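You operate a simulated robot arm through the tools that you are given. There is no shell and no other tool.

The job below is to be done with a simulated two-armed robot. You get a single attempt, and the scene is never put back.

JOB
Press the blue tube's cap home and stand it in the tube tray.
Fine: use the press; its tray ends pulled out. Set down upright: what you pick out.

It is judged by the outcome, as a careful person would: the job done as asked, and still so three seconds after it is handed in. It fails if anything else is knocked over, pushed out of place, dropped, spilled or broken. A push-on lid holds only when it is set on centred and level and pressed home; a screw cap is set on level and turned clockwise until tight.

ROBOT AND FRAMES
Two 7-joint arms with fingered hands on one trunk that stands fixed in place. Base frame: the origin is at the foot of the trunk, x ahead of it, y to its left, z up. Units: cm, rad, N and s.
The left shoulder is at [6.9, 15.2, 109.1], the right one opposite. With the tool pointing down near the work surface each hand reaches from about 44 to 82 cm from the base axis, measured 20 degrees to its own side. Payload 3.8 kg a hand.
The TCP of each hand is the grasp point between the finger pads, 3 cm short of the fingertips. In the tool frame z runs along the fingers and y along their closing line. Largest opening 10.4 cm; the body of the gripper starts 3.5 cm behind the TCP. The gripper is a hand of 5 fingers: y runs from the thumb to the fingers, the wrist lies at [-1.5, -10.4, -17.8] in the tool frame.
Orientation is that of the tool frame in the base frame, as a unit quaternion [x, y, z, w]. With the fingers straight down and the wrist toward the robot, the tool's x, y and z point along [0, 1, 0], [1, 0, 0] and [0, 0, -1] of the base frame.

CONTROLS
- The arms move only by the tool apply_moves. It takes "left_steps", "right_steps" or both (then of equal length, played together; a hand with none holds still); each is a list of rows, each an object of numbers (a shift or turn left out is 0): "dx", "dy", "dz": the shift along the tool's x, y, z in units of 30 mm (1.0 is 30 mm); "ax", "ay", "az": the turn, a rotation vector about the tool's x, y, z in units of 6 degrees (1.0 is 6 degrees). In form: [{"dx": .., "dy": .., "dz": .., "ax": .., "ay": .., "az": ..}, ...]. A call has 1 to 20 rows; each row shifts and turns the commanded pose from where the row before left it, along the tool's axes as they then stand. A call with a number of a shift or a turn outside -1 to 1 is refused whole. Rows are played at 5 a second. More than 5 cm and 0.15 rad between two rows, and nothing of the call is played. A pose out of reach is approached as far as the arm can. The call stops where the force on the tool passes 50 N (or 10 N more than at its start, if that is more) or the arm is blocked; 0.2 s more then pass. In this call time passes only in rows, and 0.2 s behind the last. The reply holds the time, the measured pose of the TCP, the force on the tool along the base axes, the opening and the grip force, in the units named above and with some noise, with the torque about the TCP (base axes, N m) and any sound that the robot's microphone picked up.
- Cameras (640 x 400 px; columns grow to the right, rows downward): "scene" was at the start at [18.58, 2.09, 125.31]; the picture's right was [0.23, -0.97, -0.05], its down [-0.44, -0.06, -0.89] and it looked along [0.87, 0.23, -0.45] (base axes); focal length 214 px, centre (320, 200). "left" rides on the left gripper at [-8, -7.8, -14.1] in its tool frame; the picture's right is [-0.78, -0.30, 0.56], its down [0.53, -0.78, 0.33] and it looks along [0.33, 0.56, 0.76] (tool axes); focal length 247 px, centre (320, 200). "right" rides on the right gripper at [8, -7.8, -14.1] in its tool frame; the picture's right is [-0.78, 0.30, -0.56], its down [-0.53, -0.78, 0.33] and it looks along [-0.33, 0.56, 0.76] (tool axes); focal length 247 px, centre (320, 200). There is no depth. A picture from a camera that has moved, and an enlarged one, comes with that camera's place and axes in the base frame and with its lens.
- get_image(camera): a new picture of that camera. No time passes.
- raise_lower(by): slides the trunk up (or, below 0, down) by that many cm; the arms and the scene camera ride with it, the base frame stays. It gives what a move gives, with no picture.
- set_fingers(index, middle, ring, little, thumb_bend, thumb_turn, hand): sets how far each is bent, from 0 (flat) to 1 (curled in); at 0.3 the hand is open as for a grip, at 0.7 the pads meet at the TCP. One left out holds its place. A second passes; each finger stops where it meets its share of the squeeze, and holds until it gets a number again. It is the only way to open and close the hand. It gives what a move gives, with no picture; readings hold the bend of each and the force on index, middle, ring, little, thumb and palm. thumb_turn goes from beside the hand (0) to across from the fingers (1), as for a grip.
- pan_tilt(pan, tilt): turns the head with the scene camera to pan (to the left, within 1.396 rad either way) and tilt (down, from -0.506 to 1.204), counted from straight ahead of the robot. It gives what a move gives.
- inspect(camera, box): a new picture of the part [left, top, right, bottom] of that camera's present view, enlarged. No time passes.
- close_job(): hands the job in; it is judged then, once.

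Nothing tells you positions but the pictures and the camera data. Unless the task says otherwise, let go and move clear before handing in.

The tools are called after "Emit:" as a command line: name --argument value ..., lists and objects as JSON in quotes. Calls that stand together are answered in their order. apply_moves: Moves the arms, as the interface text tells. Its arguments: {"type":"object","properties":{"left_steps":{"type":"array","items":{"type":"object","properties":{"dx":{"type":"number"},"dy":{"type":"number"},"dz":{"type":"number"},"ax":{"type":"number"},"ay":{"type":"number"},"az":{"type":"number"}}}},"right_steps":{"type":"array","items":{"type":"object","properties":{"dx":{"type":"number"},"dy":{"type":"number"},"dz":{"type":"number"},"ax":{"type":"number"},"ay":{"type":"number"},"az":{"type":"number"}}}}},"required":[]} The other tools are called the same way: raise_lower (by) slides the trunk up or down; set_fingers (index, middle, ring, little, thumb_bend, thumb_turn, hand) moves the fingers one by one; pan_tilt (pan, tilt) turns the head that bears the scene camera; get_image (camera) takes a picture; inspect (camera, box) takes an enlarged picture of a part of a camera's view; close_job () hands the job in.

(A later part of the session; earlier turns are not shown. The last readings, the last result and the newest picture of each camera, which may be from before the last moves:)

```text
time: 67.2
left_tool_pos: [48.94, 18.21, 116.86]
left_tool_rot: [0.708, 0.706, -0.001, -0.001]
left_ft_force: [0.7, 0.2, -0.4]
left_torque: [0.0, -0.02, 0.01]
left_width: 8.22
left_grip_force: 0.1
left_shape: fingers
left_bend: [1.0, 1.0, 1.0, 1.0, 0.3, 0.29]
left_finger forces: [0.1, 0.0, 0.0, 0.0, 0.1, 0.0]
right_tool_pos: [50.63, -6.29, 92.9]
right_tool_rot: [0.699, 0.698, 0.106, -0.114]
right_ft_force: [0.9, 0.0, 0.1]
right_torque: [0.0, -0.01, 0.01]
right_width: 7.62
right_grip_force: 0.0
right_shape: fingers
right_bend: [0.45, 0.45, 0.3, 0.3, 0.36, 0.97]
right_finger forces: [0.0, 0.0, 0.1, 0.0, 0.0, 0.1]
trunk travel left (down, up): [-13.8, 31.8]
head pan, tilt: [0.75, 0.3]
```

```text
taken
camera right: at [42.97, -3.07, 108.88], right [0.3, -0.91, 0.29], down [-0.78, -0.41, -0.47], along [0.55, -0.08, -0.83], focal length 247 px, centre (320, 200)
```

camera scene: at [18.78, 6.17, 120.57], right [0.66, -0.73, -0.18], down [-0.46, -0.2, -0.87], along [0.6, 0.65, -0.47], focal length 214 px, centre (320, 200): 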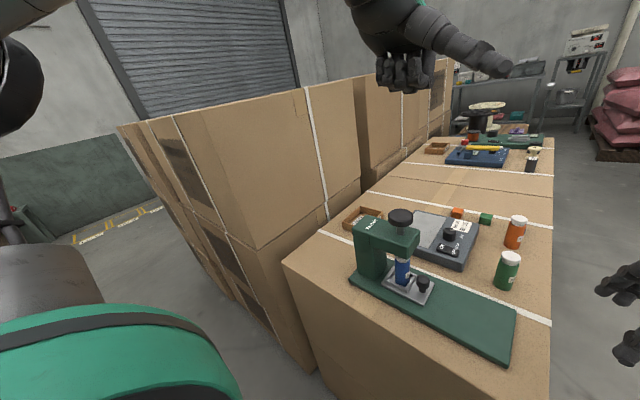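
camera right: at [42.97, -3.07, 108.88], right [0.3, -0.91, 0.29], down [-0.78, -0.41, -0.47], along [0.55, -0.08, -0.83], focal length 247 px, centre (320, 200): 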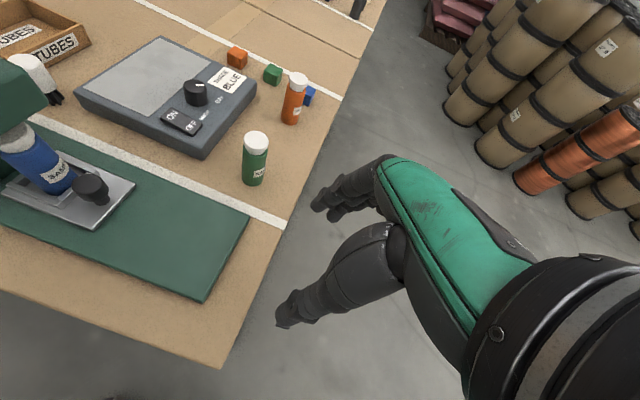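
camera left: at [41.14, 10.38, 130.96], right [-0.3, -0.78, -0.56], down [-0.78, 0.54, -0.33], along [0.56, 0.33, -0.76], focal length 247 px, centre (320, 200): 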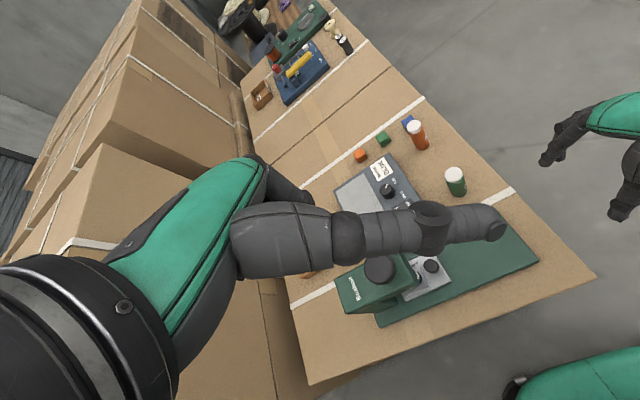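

Emit:
inspect --camera "scene" --box '[330, 0, 530, 130]'

Emit:
inspect --camera "left" --box '[320, 210, 480, 330]'

Emit:
inspect --camera "scene" --box '[340, 195, 450, 310]'

```text
3.08 times, centred on (430, 65) of scene
camera zoom: at [18.78, 6.17, 120.57], right [0.66, -0.73, -0.18], down [-0.46, -0.2, -0.87], along [0.6, 0.65, -0.47], focal length 660 px, centre (-18, 615)
```

zoom: 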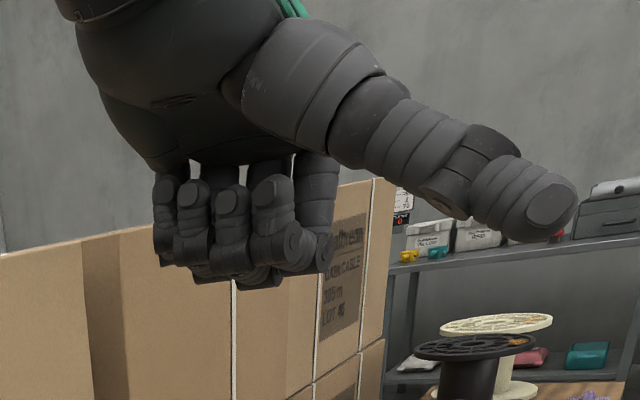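

```text
3.33 times, centred on (400, 270) of left
camera zoom: at [41.14, 10.38, 130.96], right [-0.3, -0.78, -0.56], down [-0.78, 0.54, -0.33], along [0.56, 0.33, -0.76], focal length 823 px, centre (53, -33)
```

zoom: 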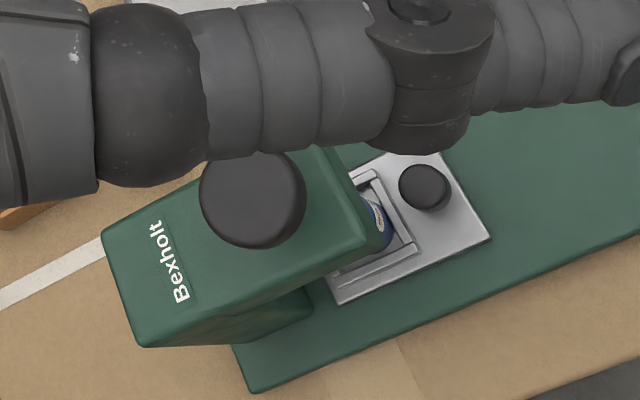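

```text
3.48 times, centred on (395, 252) of scene
camera zoom: at [18.78, 6.17, 120.57], right [0.66, -0.73, -0.18], down [-0.46, -0.2, -0.87], along [0.6, 0.65, -0.47], focal length 746 px, centre (59, 17)
```

zoom: 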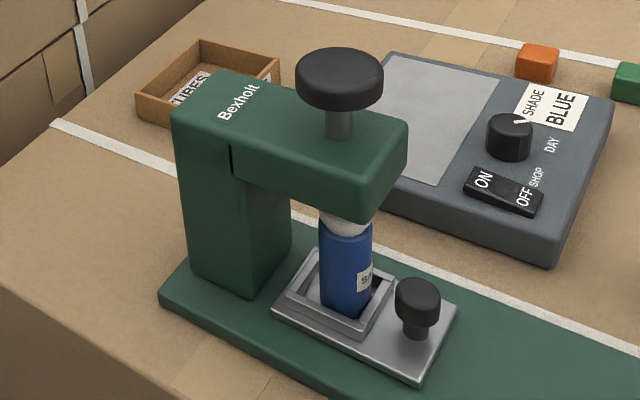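

The fist is centred over the ram knob at (50.1, 20.1), knob top z ≈ 97.6. I'll descend to just above it.

Emit:
apply_moves --left_steps '[{"dy": -0.1, "dz": 0.5}, {"dz": 0.6}, {"dz": 0.6}, {"dz": 0.6}, {"dz": 0.6}, {"dz": 0.6}, {"dz": 0.6}, {"dz": 0.6}, {"dz": 0.6}, {"dz": 0.4}]'

Emit:
inspect --camera "scene" --box '[330, 130, 490, 310]'

Emit:
get_image --camera "left"

Emit:
get_image --camera "right"

```text
time: 69.5
left_tool_pos: [48.55, 18.34, 99.77]
left_tool_rot: [0.707, 0.707, 0.0, 0.0]
left_ft_force: [-0.7, -0.5, -0.3]
left_torque: [-0.03, 0.01, 0.0]
left_width: 8.2
left_grip_force: 0.0
left_shape: fingers
left_bend: [1.0, 1.0, 1.0, 1.0, 0.3, 0.29]
left_finger forces: [0.1, 0.0, 0.0, 0.0, 0.1, 0.0]
right_tool_pos: [50.56, -6.29, 92.9]
right_tool_rot: [0.699, 0.698, 0.107, -0.114]
right_ft_force: [-0.4, 0.2, 0.4]
right_torque: [0.0, 0.0, -0.01]
right_width: 7.63
right_grip_force: 0.1
right_shape: fingers
right_bend: [0.45, 0.45, 0.3, 0.3, 0.36, 0.97]
right_finger forces: [0.1, 0.1, 0.0, 0.0, 0.1, 0.1]
trunk travel left (down, up): [-13.8, 31.8]
head pan, tilt: [0.75, 0.3]
```

```text
2.22 times, centred on (410, 220) of scene
camera zoom: at [18.76, 6.25, 120.57], right [0.66, -0.73, -0.18], down [-0.46, -0.2, -0.87], along [0.6, 0.65, -0.47], focal length 477 px, centre (120, 156)
```

zoom: 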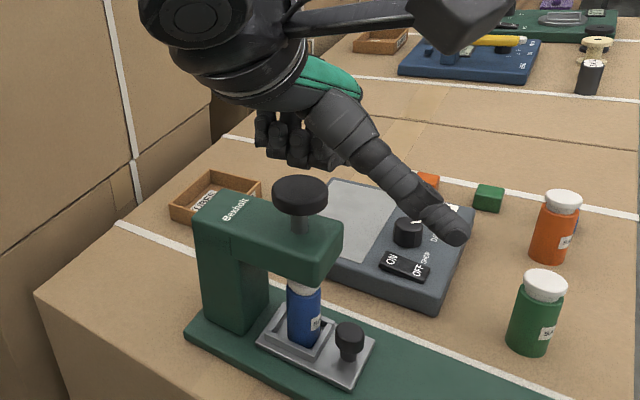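

```text
taken
camera left: at [40.76, 10.46, 113.9], right [-0.3, -0.78, -0.56], down [-0.78, 0.54, -0.33], along [0.56, 0.33, -0.76], focal length 247 px, centre (320, 200)
```

left: 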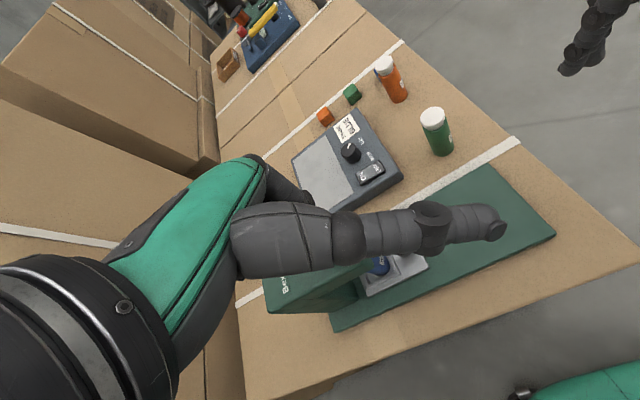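

```text
taken
camera right: at [42.94, -2.99, 108.9], right [0.3, -0.91, 0.29], down [-0.78, -0.41, -0.47], along [0.55, -0.08, -0.83], focal length 247 px, centre (320, 200)
```

right: 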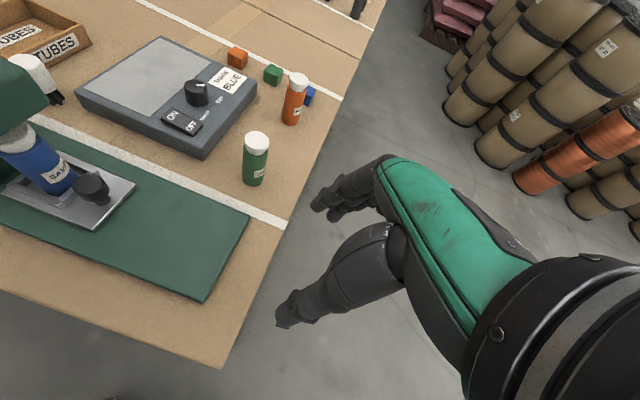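

Emit:
apply_moves --left_steps '[{"dz": 0.15}, {"dz": 0.15}, {"dz": 0.15}, {"dz": 0.15}]'

Emit:
inspect --camera "scene" --box '[360, 150, 470, 280]'

```text
time: 70.5
left_tool_pos: [48.48, 18.43, 98.12]
left_tool_rot: [0.707, 0.707, 0.0, 0.0]
left_ft_force: [0.6, 1.1, 0.1]
left_torque: [0.01, 0.01, -0.01]
left_width: 8.22
left_grip_force: 0.1
left_shape: fingers
left_bend: [1.0, 1.0, 1.0, 1.0, 0.3, 0.29]
left_finger forces: [0.1, 0.1, 0.1, 0.0, 0.0, 0.0]
right_tool_pos: [50.62, -6.33, 92.93]
right_tool_rot: [0.699, 0.697, 0.107, -0.114]
right_ft_force: [0.7, 0.0, 0.0]
right_torque: [-0.07, 0.0, -0.03]
right_width: 7.64
right_grip_force: 0.0
right_shape: fingers
right_bend: [0.45, 0.45, 0.3, 0.3, 0.36, 0.97]
right_finger forces: [0.0, 0.1, 0.0, 0.0, 0.0, 0.0]
trunk travel left (down, up): [-13.8, 31.8]
head pan, tilt: [0.75, 0.3]
```

```text
3.08 times, centred on (415, 215) of scene
camera zoom: at [18.75, 6.25, 120.57], right [0.66, -0.73, -0.18], down [-0.46, -0.2, -0.87], along [0.6, 0.65, -0.47], focal length 660 px, centre (28, 154)
```

zoom: 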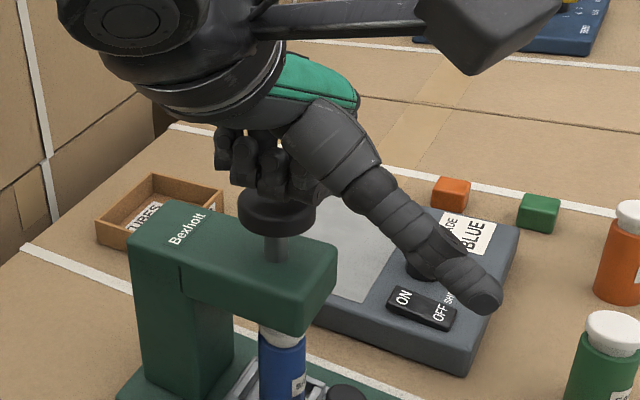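

Emit:
apply_moves --left_steps '[{"dz": 0.08}, {"dz": 0.08}, {"dz": 0.08}]'

Emit:
inspect --camera "scene" --box '[360, 170, 450, 290]'

```text
time: 71.2
left_tool_pos: [48.68, 18.26, 97.32]
left_tool_rot: [0.708, 0.706, 0.0, 0.0]
left_ft_force: [0.7, 0.1, -0.8]
left_torque: [0.0, 0.0, 0.0]
left_width: 8.21
left_grip_force: 0.1
left_shape: fingers
left_bend: [1.0, 1.0, 1.0, 1.0, 0.3, 0.29]
left_finger forces: [0.1, 0.1, 0.0, 0.0, 0.0, 0.0]
right_tool_pos: [50.55, -6.31, 93.04]
right_tool_rot: [0.699, 0.698, 0.107, -0.114]
right_ft_force: [-0.3, -0.3, 0.0]
right_torque: [0.05, -0.02, -0.01]
right_width: 7.6
right_grip_force: 0.1
right_shape: fingers
right_bend: [0.45, 0.45, 0.3, 0.3, 0.36, 0.97]
right_finger forces: [0.0, 0.1, 0.1, 0.0, 0.0, 0.0]
trunk travel left (down, up): [-13.8, 31.8]
head pan, tilt: [0.75, 0.3]
```

```text
3.33 times, centred on (405, 230) of scene
camera zoom: at [18.75, 6.25, 120.58], right [0.66, -0.73, -0.18], down [-0.46, -0.2, -0.87], along [0.6, 0.65, -0.47], focal length 715 px, centre (37, 100)
```

zoom: 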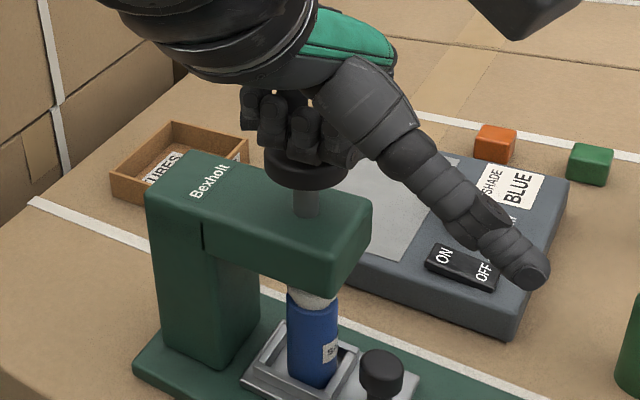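

Emit:
apply_moves --left_steps '[{"dz": 0.07}, {"dz": 0.07}]'

```text
time: 71.8
left_tool_pos: [48.48, 18.42, 96.94]
left_tool_rot: [0.707, 0.707, 0.0, 0.0]
left_ft_force: [1.2, 0.3, 2.3]
left_torque: [-0.04, -0.06, -0.01]
left_width: 8.21
left_grip_force: 1.2
left_shape: fingers
left_bend: [1.0, 1.0, 1.0, 1.0, 0.3, 0.29]
left_finger forces: [0.1, 1.8, 0.0, 0.1, 0.0, 0.1]
right_tool_pos: [50.55, -6.25, 93.02]
right_tool_rot: [0.699, 0.698, 0.107, -0.114]
right_ft_force: [-0.5, -0.1, -0.9]
right_torque: [0.0, -0.01, -0.04]
right_width: 7.66
right_grip_force: 0.0
right_shape: fingers
right_bend: [0.45, 0.45, 0.3, 0.3, 0.36, 0.97]
right_finger forces: [0.0, 0.1, 0.0, 0.1, 0.0, 0.0]
trunk travel left (down, up): [-13.8, 31.8]
head pan, tilt: [0.75, 0.3]
```

Contact with the ram knob. Pressing down gradually now.

Emit:
apply_moves --left_steps '[{"dz": 0.07}, {"dz": 0.07}, {"dz": 0.07}]'

Emit:
inspect --camera "scene" --box '[360, 170, 450, 290]'

```text
time: 72.7
left_tool_pos: [48.44, 18.46, 96.42]
left_tool_rot: [0.707, 0.707, 0.0, 0.0]
left_ft_force: [0.4, 0.1, 2.5]
left_torque: [0.0, -0.05, -0.01]
left_width: 8.21
left_grip_force: 1.3
left_shape: fingers
left_bend: [1.0, 1.0, 1.0, 1.0, 0.3, 0.29]
left_finger forces: [0.0, 2.7, 0.0, 0.1, 0.1, 0.0]
right_tool_pos: [50.66, -6.32, 92.92]
right_tool_rot: [0.699, 0.698, 0.107, -0.114]
right_ft_force: [0.3, 0.4, -0.4]
right_torque: [-0.01, 0.01, 0.02]
right_width: 7.62
right_grip_force: 0.1
right_shape: fingers
right_bend: [0.45, 0.45, 0.3, 0.3, 0.36, 0.97]
right_finger forces: [0.1, 0.0, 0.0, 0.1, 0.0, 0.1]
trunk travel left (down, up): [-13.8, 31.8]
head pan, tilt: [0.75, 0.3]
```

```text
3.33 times, centred on (405, 230) of scene
camera zoom: at [18.73, 6.24, 120.58], right [0.66, -0.73, -0.18], down [-0.46, -0.2, -0.87], along [0.6, 0.65, -0.47], focal length 715 px, centre (37, 100)
```

zoom: 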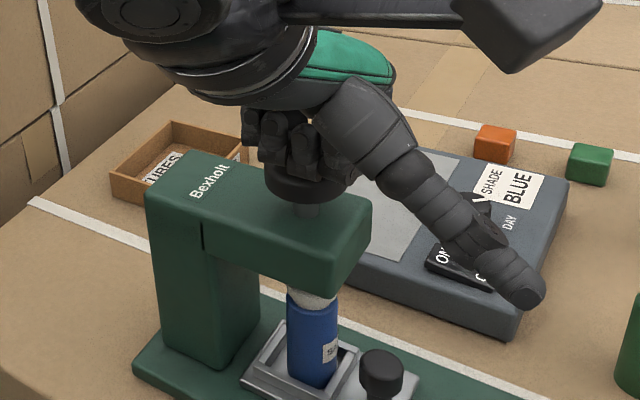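

The ram moves freely with a light spring. Continuing the stroke.

Emit:
apply_moves --left_steps '[{"dz": 0.07}, {"dz": 0.07}, {"dz": 0.07}]'

Emit:
apply_moves --left_steps '[{"dz": 0.07}, {"dz": 0.07}]'

Emit:
inspect --camera "scene" --box '[360, 170, 450, 290]'

```text
time: 73.5
left_tool_pos: [48.57, 18.39, 95.74]
left_tool_rot: [0.708, 0.707, 0.001, 0.0]
left_ft_force: [1.5, 0.0, 7.2]
left_torque: [0.06, -0.17, -0.02]
left_width: 8.2
left_grip_force: 3.7
left_shape: fingers
left_bend: [1.0, 1.0, 1.0, 1.0, 0.3, 0.29]
left_finger forces: [0.0, 8.2, 0.0, 0.0, 0.0, 0.1]
right_tool_pos: [50.62, -6.28, 92.88]
right_tool_rot: [0.699, 0.697, 0.106, -0.114]
right_ft_force: [0.2, 0.0, -0.4]
right_torque: [0.03, -0.02, 0.01]
right_width: 7.6
right_grip_force: 0.1
right_shape: fingers
right_bend: [0.45, 0.45, 0.3, 0.3, 0.36, 0.97]
right_finger forces: [0.0, 0.0, 0.0, 0.0, 0.0, 0.0]
trunk travel left (down, up): [-13.8, 31.8]
head pan, tilt: [0.75, 0.3]
```

```text
time: 74.0
left_tool_pos: [48.51, 18.3, 95.62]
left_tool_rot: [0.708, 0.706, 0.003, 0.003]
left_ft_force: [5.5, 1.8, 25.4]
left_torque: [0.25, -0.5, -0.01]
left_width: 8.23
left_grip_force: 12.4
left_shape: fingers
left_bend: [1.0, 1.0, 1.0, 1.0, 0.3, 0.29]
left_finger forces: [0.0, 25.1, 0.0, 0.0, 0.0, 0.1]
right_tool_pos: [50.72, -6.2, 92.99]
right_tool_rot: [0.698, 0.699, 0.107, -0.114]
right_ft_force: [0.3, -0.2, -0.2]
right_torque: [0.01, 0.0, 0.0]
right_width: 7.63
right_grip_force: 0.1
right_shape: fingers
right_bend: [0.45, 0.45, 0.3, 0.3, 0.36, 0.97]
right_finger forces: [0.1, 0.1, 0.0, 0.1, 0.1, 0.1]
trunk travel left (down, up): [-13.8, 31.8]
head pan, tilt: [0.75, 0.3]
```

```text
3.33 times, centred on (405, 230) of scene
camera zoom: at [18.55, 6.2, 120.65], right [0.66, -0.73, -0.18], down [-0.46, -0.2, -0.87], along [0.6, 0.65, -0.47], focal length 715 px, centre (37, 100)
```

zoom: 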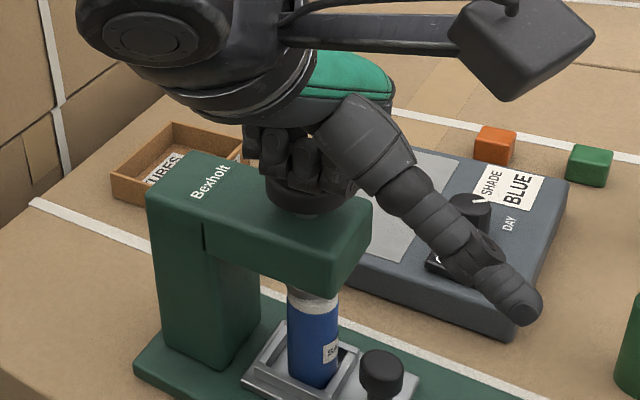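

The ram is on the cap (25 N). Pressing further to drive the cap home.

Emit:
apply_moves --left_steps '[{"dz": 0.06}, {"dz": 0.06}]'

Emit:
inspect --camera "scene" --box '[370, 200, 440, 290]'

```text
time: 74.7
left_tool_pos: [48.53, 18.3, 95.51]
left_tool_rot: [0.707, 0.707, 0.006, 0.006]
left_ft_force: [7.1, 4.4, 43.6]
left_torque: [0.46, -0.86, 0.02]
left_width: 8.2
left_grip_force: 21.9
left_shape: fingers
left_bend: [1.0, 1.0, 1.0, 1.0, 0.3, 0.29]
left_finger forces: [0.0, 43.4, 0.0, 0.1, 0.0, 0.0]
right_tool_pos: [50.39, -6.32, 93.08]
right_tool_rot: [0.698, 0.699, 0.108, -0.114]
right_ft_force: [0.3, -0.2, 0.3]
right_torque: [-0.02, -0.01, 0.01]
right_width: 7.62
right_grip_force: 0.0
right_shape: fingers
right_bend: [0.45, 0.45, 0.3, 0.3, 0.36, 0.97]
right_finger forces: [0.1, 0.0, 0.0, 0.0, 0.0, 0.0]
trunk travel left (down, up): [-13.8, 31.8]
head pan, tilt: [0.75, 0.3]
```

```text
4.44 times, centred on (405, 245) of scene
camera zoom: at [18.39, 6.17, 120.69], right [0.66, -0.73, -0.18], down [-0.45, -0.2, -0.87], along [0.6, 0.65, -0.46], focal length 953 px, centre (-58, 0)
```

zoom: 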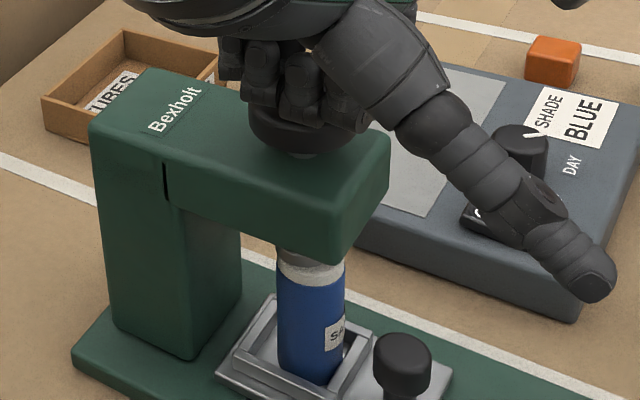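

Emit:
inspect --camera "scene" --box '[385, 215, 425, 285]'

Emit:
inspect --camera "scene" --box '[395, 245, 420, 275]'

Emit:
inspect --camera "right" --box '[0, 90, 110, 230]'

```text
5.71 times, centred on (405, 250) of scene
camera zoom: at [18.39, 6.17, 120.69], right [0.66, -0.73, -0.18], down [-0.45, -0.2, -0.87], along [0.6, 0.65, -0.46], focal length 1226 px, centre (-166, -86)
```

zoom: 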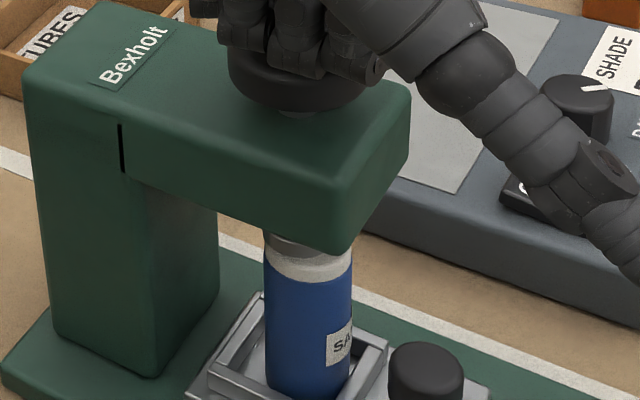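

```text
13.33 times, centred on (408, 260) of scene
camera zoom: at [18.39, 6.17, 120.69], right [0.66, -0.73, -0.18], down [-0.45, -0.2, -0.87], along [0.6, 0.65, -0.46], focal length 2860 px, centre (-847, -600)
```

zoom: 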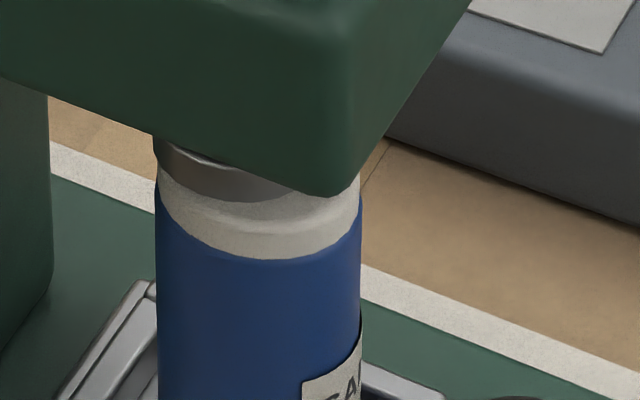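

```text
2.86 times, centred on (55, 160) of right
camera zoom: at [42.62, -3.06, 109.1], right [0.3, -0.91, 0.29], down [-0.78, -0.41, -0.48], along [0.55, -0.08, -0.83], focal length 706 px, centre (1077, 314)
```

zoom: 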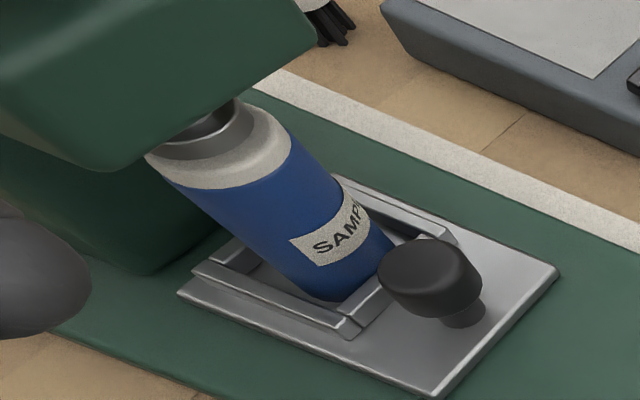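

Emit:
apply_moves --left_steps '[{"dz": 0.05}]'

Emit:
inspect --camera "scene" --box '[395, 245, 420, 275]'

```text
time: 75.0
left_tool_pos: [48.61, 18.34, 95.46]
left_tool_rot: [0.707, 0.707, 0.006, 0.007]
left_ft_force: [7.6, 5.5, 48.0]
left_torque: [0.46, -0.97, 0.02]
left_width: 8.19
left_grip_force: 24.6
left_shape: fingers
left_bend: [1.0, 1.0, 1.0, 1.0, 0.3, 0.29]
left_finger forces: [0.1, 48.7, 0.1, 0.0, 0.0, 0.1]
right_tool_pos: [50.46, -6.34, 93.04]
right_tool_rot: [0.698, 0.699, 0.109, -0.113]
right_ft_force: [0.7, -0.5, 0.3]
right_torque: [-0.01, 0.0, -0.03]
right_width: 7.61
right_grip_force: 0.0
right_shape: fingers
right_bend: [0.45, 0.45, 0.3, 0.3, 0.36, 0.97]
right_finger forces: [0.0, 0.0, 0.0, 0.0, 0.0, 0.0]
trunk travel left (down, up): [-13.8, 31.8]
head pan, tilt: [0.75, 0.3]
```

```text
13.33 times, centred on (408, 260) of scene
camera zoom: at [18.35, 6.17, 120.68], right [0.66, -0.73, -0.18], down [-0.45, -0.2, -0.87], along [0.6, 0.65, -0.46], focal length 2860 px, centre (-847, -600)
```

zoom: 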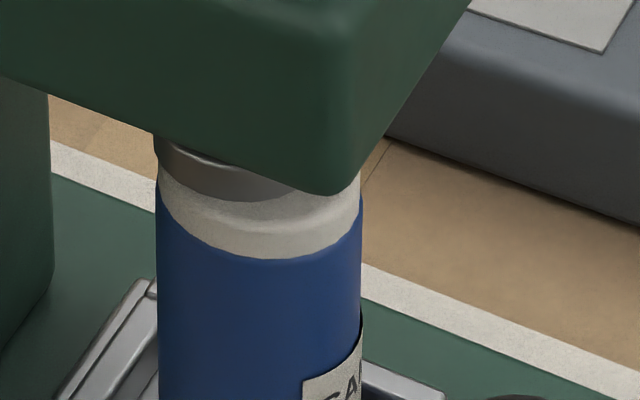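

At 48 N the ram no longer moves, and the cap's rim now sits flush on the tube shoulder with no neck visible. I'll release slowly and check.

Emit:
apply_moves --left_steps '[{"dz": -0.07}, {"dz": -0.07}, {"dz": -0.07}, {"dz": -0.1}, {"dz": -0.1}, {"dz": -0.1}, {"dz": -0.15}, {"dz": -0.2}]'

Emit:
inspect --camera "scene" --box '[385, 185, 425, 285]'

Emit:
inspect --camera "scene" --box '[395, 245, 420, 275]'

Emit:
inspect --camera "right" --box '[0, 90, 110, 230]'

```text
time: 76.8
left_tool_pos: [48.45, 18.47, 97.3]
left_tool_rot: [0.707, 0.707, 0.0, -0.001]
left_ft_force: [0.1, -0.1, 1.1]
left_torque: [0.03, -0.02, -0.05]
left_width: 8.22
left_grip_force: 0.2
left_shape: fingers
left_bend: [1.0, 1.0, 1.0, 1.0, 0.3, 0.29]
left_finger forces: [0.1, 1.0, 0.0, 0.1, 0.0, 0.0]
right_tool_pos: [50.64, -6.34, 93.01]
right_tool_rot: [0.698, 0.699, 0.107, -0.114]
right_ft_force: [-0.7, 0.7, -0.3]
right_torque: [0.02, -0.02, 0.01]
right_width: 7.62
right_grip_force: 0.0
right_shape: fingers
right_bend: [0.45, 0.45, 0.3, 0.3, 0.36, 0.97]
right_finger forces: [0.1, 0.0, 0.0, 0.0, 0.0, 0.0]
trunk travel left (down, up): [-13.8, 31.8]
head pan, tilt: [0.75, 0.3]
```

```text
4.00 times, centred on (405, 235) of scene
camera zoom: at [18.72, 6.24, 120.57], right [0.66, -0.73, -0.18], down [-0.46, -0.2, -0.87], along [0.6, 0.65, -0.47], focal length 858 px, centre (-20, 60)
```

zoom: 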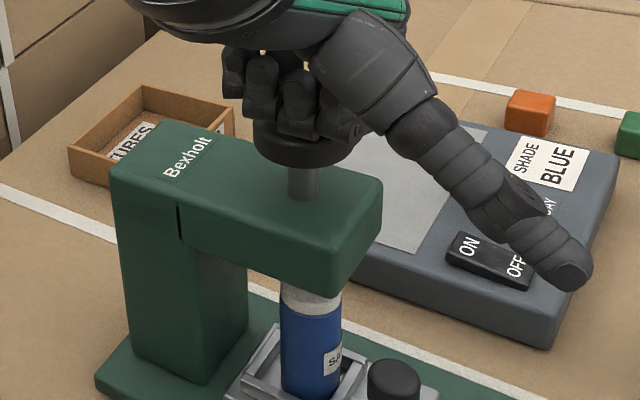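

```text
13.33 times, centred on (408, 260) of scene
camera zoom: at [18.72, 6.24, 120.57], right [0.66, -0.73, -0.18], down [-0.46, -0.2, -0.87], along [0.6, 0.65, -0.47], focal length 2860 px, centre (-847, -600)
```

zoom: 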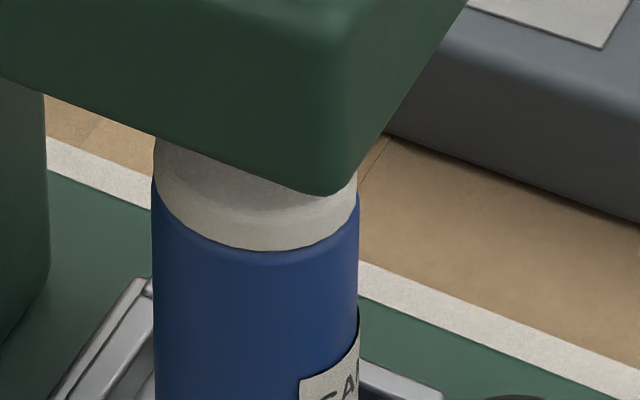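

```text
2.86 times, centred on (55, 160) of right
camera zoom: at [42.91, -3.0, 108.9], right [0.3, -0.91, 0.29], down [-0.78, -0.41, -0.47], along [0.55, -0.08, -0.83], focal length 706 px, centre (1077, 314)
```

zoom: 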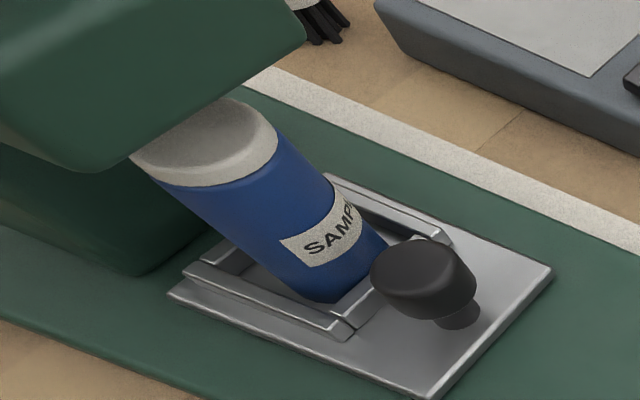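

The ram has sprung back, and the cap sits flush on the tube with no neck showing. I'll lift the left hand away, then bring the right hand back to the tray knob.

Emit:
apply_moves --left_steps '[{"dz": -0.4}, {"dz": -0.6}, {"dz": -0.7}, {"dz": -0.7}, {"dz": -0.7}, {"dz": -0.7}, {"dz": -0.5, "dx": 0.6}, {"dx": 0.8}, {"dx": 0.8}, {"dx": 0.8}, {"dx": 0.8}, {"dx": 0.8}]'

Emit:
set_fingers --hand "left" --index 0.3 --middle 0.3 --ring 0.3 --little 0.3 --thumb_bend 0.3 --thumb_turn 1.0

Emit:
pan_tilt --pan 0.4 --tilt 0.35

Emit:
get_image --camera "scene"

Emit:
get_image --camera "right"

```text
time: 79.5
left_tool_pos: [48.5, 32.16, 110.12]
left_tool_rot: [0.708, 0.706, -0.001, 0.0]
left_ft_force: [0.1, 0.8, -0.1]
left_torque: [0.0, 0.02, -0.02]
left_width: 8.22
left_grip_force: 0.1
left_shape: fingers
left_bend: [1.0, 1.0, 1.0, 1.0, 0.3, 0.29]
left_finger forces: [0.0, 0.0, 0.0, 0.0, 0.0, 0.1]
right_tool_pos: [50.66, -6.21, 93.0]
right_tool_rot: [0.699, 0.698, 0.107, -0.114]
right_ft_force: [0.0, 0.9, -0.4]
right_torque: [0.03, -0.02, -0.01]
right_width: 7.63
right_grip_force: 0.1
right_shape: fingers
right_bend: [0.45, 0.45, 0.3, 0.3, 0.36, 0.97]
right_finger forces: [0.1, 0.0, 0.0, 0.1, 0.0, 0.0]
trunk travel left (down, up): [-13.8, 31.8]
head pan, tilt: [0.75, 0.3]
```

```text
time: 80.5
left_tool_pos: [48.68, 32.17, 110.19]
left_tool_rot: [0.708, 0.707, -0.001, 0.0]
left_ft_force: [0.0, -0.5, -0.1]
left_torque: [0.03, -0.02, -0.03]
left_width: 10.26
left_grip_force: 0.0
left_shape: fingers
left_bend: [0.3, 0.3, 0.3, 0.3, 0.3, 0.97]
left_finger forces: [0.0, 0.1, 0.0, 0.0, 0.0, 0.0]
right_tool_pos: [50.51, -6.37, 92.94]
right_tool_rot: [0.699, 0.698, 0.107, -0.115]
right_ft_force: [-0.7, -0.6, -0.5]
right_torque: [0.0, 0.01, 0.02]
right_width: 7.62
right_grip_force: 0.0
right_shape: fingers
right_bend: [0.45, 0.45, 0.3, 0.3, 0.36, 0.97]
right_finger forces: [0.0, 0.0, 0.1, 0.1, 0.1, 0.0]
trunk travel left (down, up): [-13.8, 31.8]
head pan, tilt: [0.75, 0.3]
```

```text
time: 81.3
left_tool_pos: [48.57, 32.14, 110.16]
left_tool_rot: [0.708, 0.706, 0.0, 0.0]
left_ft_force: [-0.3, 0.4, 1.3]
left_torque: [0.03, 0.0, 0.01]
left_width: 10.3
left_grip_force: 0.0
left_shape: fingers
left_bend: [0.3, 0.3, 0.3, 0.3, 0.3, 0.97]
left_finger forces: [0.0, 0.1, 0.0, 0.0, 0.0, 0.0]
right_tool_pos: [50.59, -6.26, 92.89]
right_tool_rot: [0.699, 0.698, 0.107, -0.115]
right_ft_force: [0.6, -0.6, 0.0]
right_torque: [-0.02, -0.01, 0.01]
right_width: 7.63
right_grip_force: 0.0
right_shape: fingers
right_bend: [0.45, 0.45, 0.3, 0.3, 0.36, 0.97]
right_finger forces: [0.1, 0.0, 0.0, 0.1, 0.1, 0.0]
trunk travel left (down, up): [-13.8, 31.8]
head pan, tilt: [0.4, 0.351]
```

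```text
taken
camera scene: at [20.31, 3.51, 119.67], right [0.38, -0.92, -0.1], down [-0.55, -0.13, -0.82], along [0.75, 0.37, -0.56], focal length 214 px, centre (320, 200)
```

scene: 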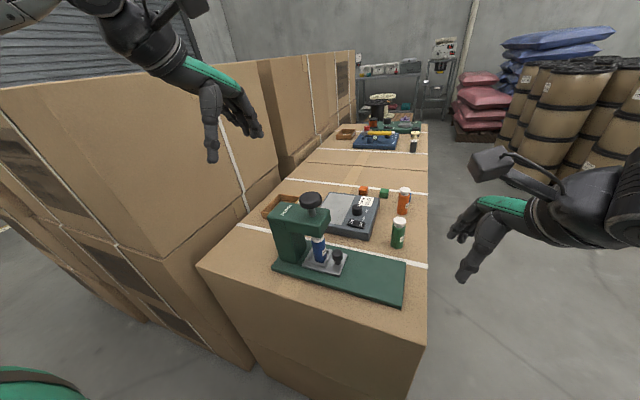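

```text
taken
camera right: at [42.93, -2.99, 108.9], right [0.3, -0.91, 0.29], down [-0.78, -0.41, -0.47], along [0.55, -0.08, -0.83], focal length 247 px, centre (320, 200)
```

right: 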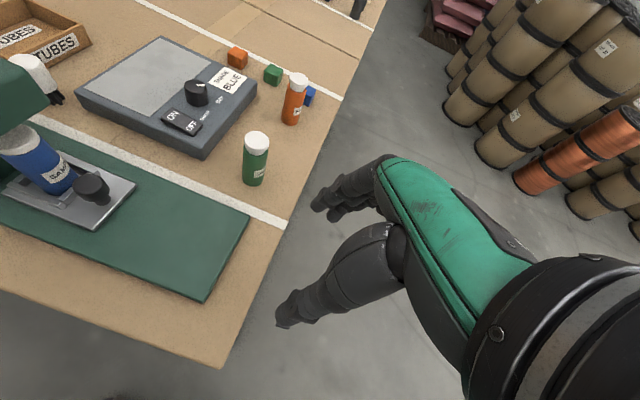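

Reversing the exact exit path to come back around the tray knob.

Emit:
apply_moves --right_steps '[{"dx": 0.4, "dz": 0.1}, {"dx": 0.6, "dz": 0.2}, {"dx": 0.6, "dz": 0.2}, {"dx": 0.6, "dz": 0.2}, {"dx": 0.8, "dz": 0.2}, {"dx": 0.8, "dz": 0.3}, {"dx": 0.8, "dz": 0.3}, {"dx": 0.8, "dz": 0.3}, {"dx": 0.6, "dz": 0.3}]'

Emit:
get_image --camera "right"

Emit:
inspect --camera "scene" --box '[260, 180, 420, 310]'

```text
time: 83.3
left_tool_pos: [48.59, 32.13, 110.2]
left_tool_rot: [0.708, 0.706, 0.0, 0.0]
left_ft_force: [0.4, -0.4, -0.1]
left_torque: [-0.02, -0.01, 0.04]
left_width: 10.28
left_grip_force: 0.1
left_shape: fingers
left_bend: [0.3, 0.3, 0.3, 0.3, 0.3, 0.97]
left_finger forces: [0.0, 0.1, 0.1, 0.1, 0.0, 0.0]
right_tool_pos: [50.65, 12.76, 92.56]
right_tool_rot: [0.699, 0.698, 0.107, -0.114]
right_ft_force: [-0.8, 0.1, 0.5]
right_torque: [-0.03, 0.0, 0.02]
right_width: 7.64
right_grip_force: 0.0
right_shape: fingers
right_bend: [0.45, 0.45, 0.3, 0.3, 0.36, 0.97]
right_finger forces: [0.0, 0.0, 0.1, 0.0, 0.0, 0.0]
trunk travel left (down, up): [-13.8, 31.8]
head pan, tilt: [0.4, 0.351]
```

```text
taken
camera right: at [42.93, 16.12, 108.52], right [0.3, -0.91, 0.29], down [-0.78, -0.41, -0.47], along [0.55, -0.08, -0.83], focal length 247 px, centre (320, 200)
```

right: 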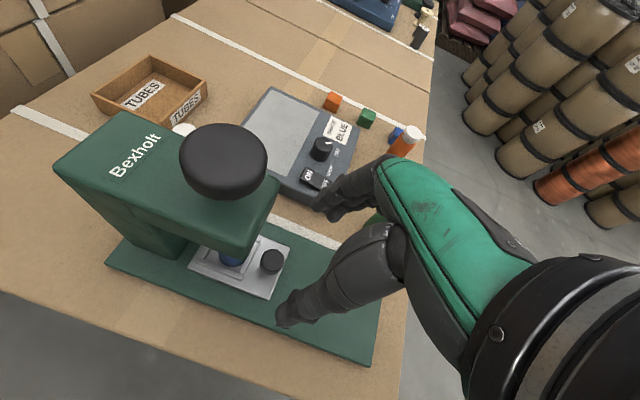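

```text
3.08 times, centred on (340, 245) of scene
camera zoom: at [20.31, 3.57, 119.66], right [0.38, -0.92, -0.1], down [-0.55, -0.13, -0.82], along [0.75, 0.36, -0.56], focal length 660 px, centre (258, 62)
```

zoom: 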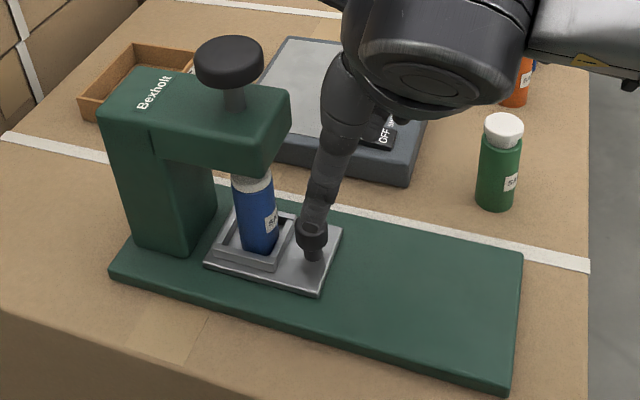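

Emit:
apply_moves --right_steps '[{"dz": 0.6}, {"dz": 0.6}, {"dz": 0.6}, {"dz": 0.5}, {"dz": 0.3}]'

Emit:
inspect --camera "right" --box '[200, 150, 400, 330]'

```text
time: 84.5
left_tool_pos: [48.68, 32.23, 110.22]
left_tool_rot: [0.708, 0.706, 0.0, 0.001]
left_ft_force: [0.0, -0.7, 0.5]
left_torque: [0.02, -0.04, -0.01]
left_width: 10.3
left_grip_force: 0.1
left_shape: fingers
left_bend: [0.3, 0.3, 0.3, 0.3, 0.3, 0.97]
left_finger forces: [0.0, 0.0, 0.0, 0.0, 0.0, 0.0]
right_tool_pos: [50.66, 15.2, 85.15]
right_tool_rot: [0.699, 0.698, 0.107, -0.114]
right_ft_force: [-0.7, 0.2, -0.5]
right_torque: [0.02, 0.01, 0.02]
right_width: 7.61
right_grip_force: 0.0
right_shape: fingers
right_bend: [0.45, 0.45, 0.3, 0.3, 0.36, 0.97]
right_finger forces: [0.1, 0.0, 0.1, 0.1, 0.0, 0.0]
trunk travel left (down, up): [-13.8, 31.8]
head pan, tilt: [0.4, 0.351]
```

```text
2.22 times, centred on (300, 240) of right
camera zoom: at [42.86, 18.47, 101.09], right [0.3, -0.91, 0.29], down [-0.78, -0.41, -0.47], along [0.55, -0.08, -0.83], focal length 549 px, centre (364, 111)
```

zoom: 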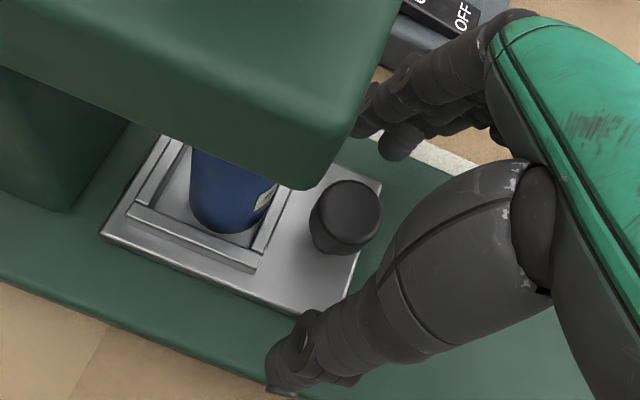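

Same position as before. Closing on the knob.

Emit:
set_fingers --hand "right" --index 0.6 --middle 0.6 --thumb_bend 0.55

Emit:
set_fingers --hand "right" --index 0.76 --middle 0.76 --thumb_bend 0.76

Emit:
inspect --camera "right" --box '[200, 150, 400, 330]'

```text
time: 85.5
left_tool_pos: [48.57, 32.21, 110.21]
left_tool_rot: [0.708, 0.706, 0.001, -0.001]
left_ft_force: [0.3, 0.3, 0.6]
left_torque: [-0.01, -0.01, -0.02]
left_width: 10.28
left_grip_force: 0.1
left_shape: fingers
left_bend: [0.3, 0.3, 0.3, 0.3, 0.3, 0.97]
left_finger forces: [0.0, 0.0, 0.0, 0.0, 0.0, 0.0]
right_tool_pos: [50.55, 15.22, 85.13]
right_tool_rot: [0.698, 0.698, 0.108, -0.114]
right_ft_force: [-0.5, 1.1, 0.0]
right_torque: [-0.01, -0.01, 0.04]
right_width: 3.3
right_grip_force: 0.1
right_shape: fingers
right_bend: [0.6, 0.6, 0.3, 0.3, 0.55, 0.97]
right_finger forces: [0.1, 0.0, 0.0, 0.0, 0.1, 0.0]
trunk travel left (down, up): [-13.8, 31.8]
head pan, tilt: [0.4, 0.351]
```

```text
time: 86.5
left_tool_pos: [48.69, 32.22, 110.14]
left_tool_rot: [0.707, 0.707, -0.001, 0.0]
left_ft_force: [0.1, -1.0, 0.3]
left_torque: [-0.03, 0.0, 0.02]
left_width: 10.31
left_grip_force: 0.1
left_shape: fingers
left_bend: [0.3, 0.3, 0.3, 0.3, 0.3, 0.97]
left_finger forces: [0.0, 0.0, 0.1, 0.0, 0.0, 0.0]
right_tool_pos: [50.65, 15.13, 85.05]
right_tool_rot: [0.699, 0.698, 0.107, -0.114]
right_ft_force: [5.8, -0.5, -5.8]
right_torque: [-0.05, -0.11, 0.04]
right_width: 1.49
right_grip_force: 13.7
right_shape: fingers
right_bend: [0.71, 0.65, 0.3, 0.3, 0.65, 0.97]
right_finger forces: [8.8, 9.0, 0.0, 0.0, 10.5, 0.0]
trunk travel left (down, up): [-13.8, 31.8]
head pan, tilt: [0.4, 0.351]
```

```text
2.22 times, centred on (300, 240) of right
camera zoom: at [42.99, 18.46, 101.03], right [0.3, -0.91, 0.29], down [-0.78, -0.41, -0.47], along [0.55, -0.08, -0.83], focal length 549 px, centre (364, 111)
```

zoom: 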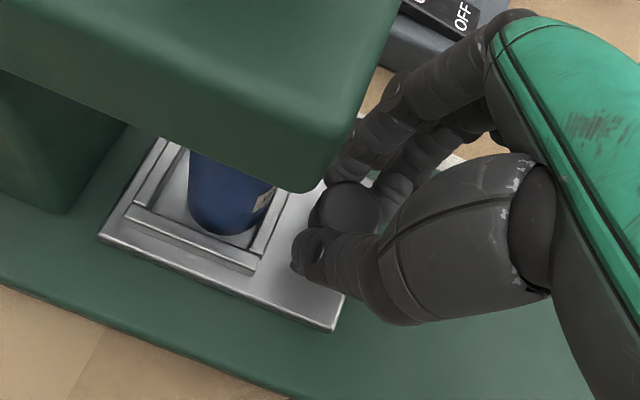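

Gripped. Pulling the tray back out smoothly.

Emit:
apply_moves --right_steps '[{"dx": -0.06, "dz": -0.02, "dy": 0.05}, {"dx": -0.1, "dz": -0.032}, {"dx": -0.14, "dz": -0.045}, {"dx": -0.18, "dz": -0.058}, {"dx": -0.19, "dz": -0.062}, {"dx": -0.19, "dz": -0.062}, {"dx": -0.19, "dz": -0.062}, {"dx": -0.19, "dz": -0.062}, {"dx": -0.19, "dz": -0.062}, {"dx": -0.19, "dz": -0.062}, {"dx": -0.19, "dz": -0.062}, {"dx": -0.15, "dz": -0.049}]'

Emit:
get_image --camera "right"

Emit:
inspect --camera "scene" --box '[260, 180, 420, 310]'

```text
time: 89.1
left_tool_pos: [48.64, 32.25, 110.06]
left_tool_rot: [0.708, 0.707, 0.0, 0.0]
left_ft_force: [-0.7, -0.4, 0.3]
left_torque: [-0.01, -0.02, 0.01]
left_width: 10.25
left_grip_force: 0.0
left_shape: fingers
left_bend: [0.3, 0.3, 0.3, 0.3, 0.3, 0.97]
left_finger forces: [0.0, 0.1, 0.1, 0.0, 0.0, 0.0]
right_tool_pos: [50.65, 8.91, 85.02]
right_tool_rot: [0.698, 0.699, 0.106, -0.115]
right_ft_force: [1.7, 1.2, -6.9]
right_torque: [-0.07, 0.0, 0.11]
right_width: 1.52
right_grip_force: 13.1
right_shape: fingers
right_bend: [0.71, 0.66, 0.3, 0.3, 0.65, 0.97]
right_finger forces: [7.8, 7.7, 0.1, 0.1, 11.5, 0.1]
trunk travel left (down, up): [-13.8, 31.8]
head pan, tilt: [0.4, 0.351]
```

```text
taken
camera right: at [43.03, 12.27, 101.05], right [0.3, -0.91, 0.29], down [-0.78, -0.41, -0.47], along [0.55, -0.08, -0.83], focal length 247 px, centre (320, 200)
```

right: 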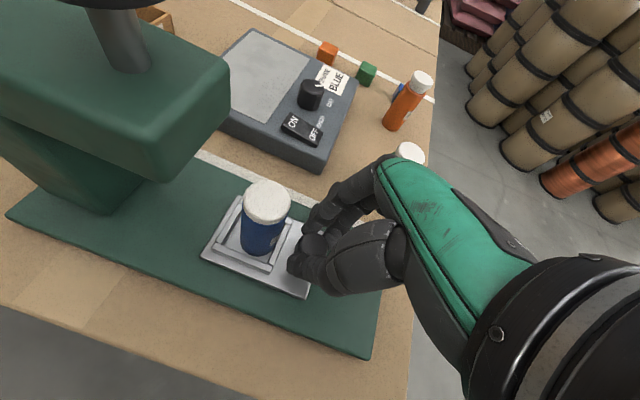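

```text
3.08 times, centred on (340, 245) of scene
camera zoom: at [20.43, 3.53, 119.64], right [0.38, -0.92, -0.1], down [-0.55, -0.13, -0.82], along [0.74, 0.36, -0.56], focal length 660 px, centre (258, 62)
```

zoom: 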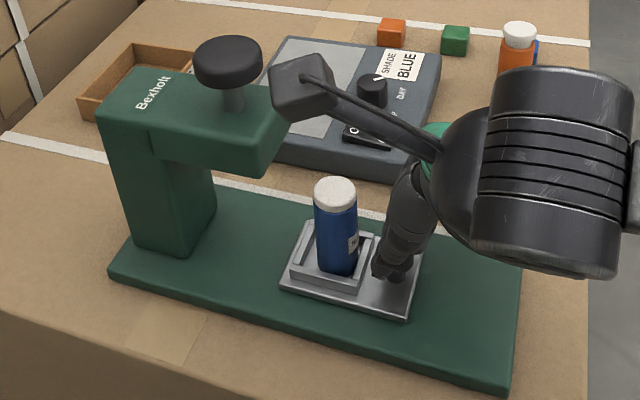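

Tube is clear of the ram and the cap is flush. Pulling the rest of the way to the fully-out position.

Emit:
apply_moves --right_steps '[{"dx": -0.1, "dz": -0.032}, {"dx": -0.16, "dz": -0.052}, {"dx": -0.19, "dz": -0.062}, {"dx": -0.19, "dz": -0.062}, {"dx": -0.19, "dz": -0.062}, {"dx": -0.19, "dz": -0.062}, {"dx": -0.19, "dz": -0.062}, {"dx": -0.19, "dz": -0.062}, {"dx": -0.19, "dz": -0.062}, {"dx": -0.15, "dz": -0.049}, {"dx": -0.08, "dz": -0.026}]'

Emit:
get_image --camera "right"

Emit:
inspect --camera "scene" --box '[260, 180, 420, 310]'

```text
time: 91.5
left_tool_pos: [48.58, 32.17, 110.21]
left_tool_rot: [0.708, 0.706, 0.0, -0.001]
left_ft_force: [0.3, -0.5, 0.5]
left_torque: [-0.01, 0.0, 0.01]
left_width: 10.28
left_grip_force: 0.1
left_shape: fingers
left_bend: [0.3, 0.3, 0.3, 0.3, 0.3, 0.97]
left_finger forces: [0.0, 0.1, 0.0, 0.0, 0.0, 0.1]
right_tool_pos: [50.71, 3.22, 85.14]
right_tool_rot: [0.699, 0.697, 0.106, -0.114]
right_ft_force: [0.3, 0.8, -11.7]
right_torque: [-0.06, -0.03, 0.05]
right_width: 1.49
right_grip_force: 13.7
right_shape: fingers
right_bend: [0.71, 0.66, 0.3, 0.3, 0.65, 0.97]
right_finger forces: [7.2, 8.5, 0.0, 0.0, 11.7, 0.1]
trunk travel left (down, up): [-13.8, 31.8]
head pan, tilt: [0.4, 0.351]
```

```text
taken
camera right: at [43.05, 6.51, 101.08], right [0.3, -0.91, 0.29], down [-0.78, -0.41, -0.47], along [0.55, -0.08, -0.83], focal length 247 px, centre (320, 200)
```

right: 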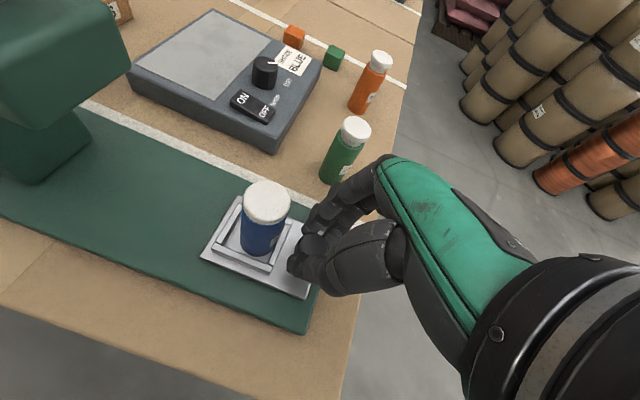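

```text
3.08 times, centred on (340, 245) of scene
camera zoom: at [20.44, 3.52, 119.63], right [0.38, -0.92, -0.1], down [-0.55, -0.13, -0.82], along [0.74, 0.36, -0.56], focal length 660 px, centre (258, 62)
```

zoom: 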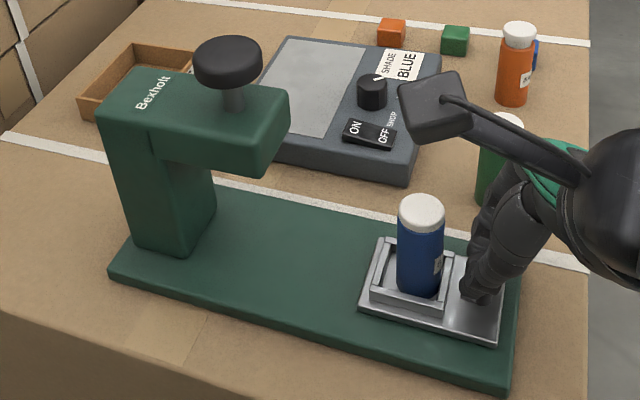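

Emit:
apply_moves --right_steps '[{"dx": -0.08, "dz": 0.0}, {"dx": -0.05, "dz": 0.0}]'

```text
time: 92.1
left_tool_pos: [48.67, 32.31, 110.0]
left_tool_rot: [0.707, 0.708, 0.0, 0.0]
left_ft_force: [0.3, -0.6, 0.1]
left_torque: [0.01, -0.01, 0.01]
left_width: 10.26
left_grip_force: 0.0
left_shape: fingers
left_bend: [0.3, 0.3, 0.3, 0.3, 0.3, 0.97]
left_finger forces: [0.1, 0.1, 0.0, 0.1, 0.0, 0.1]
right_tool_pos: [50.74, 3.01, 84.96]
right_tool_rot: [0.698, 0.699, 0.107, -0.115]
right_ft_force: [2.3, 8.6, -10.3]
right_torque: [0.07, -0.09, 0.06]
right_width: 1.5
right_grip_force: 14.6
right_shape: fingers
right_bend: [0.71, 0.66, 0.3, 0.3, 0.65, 0.96]
right_finger forces: [9.6, 6.9, 0.0, 0.0, 11.9, 0.0]
trunk travel left (down, up): [-13.8, 31.8]
head pan, tilt: [0.4, 0.351]
```

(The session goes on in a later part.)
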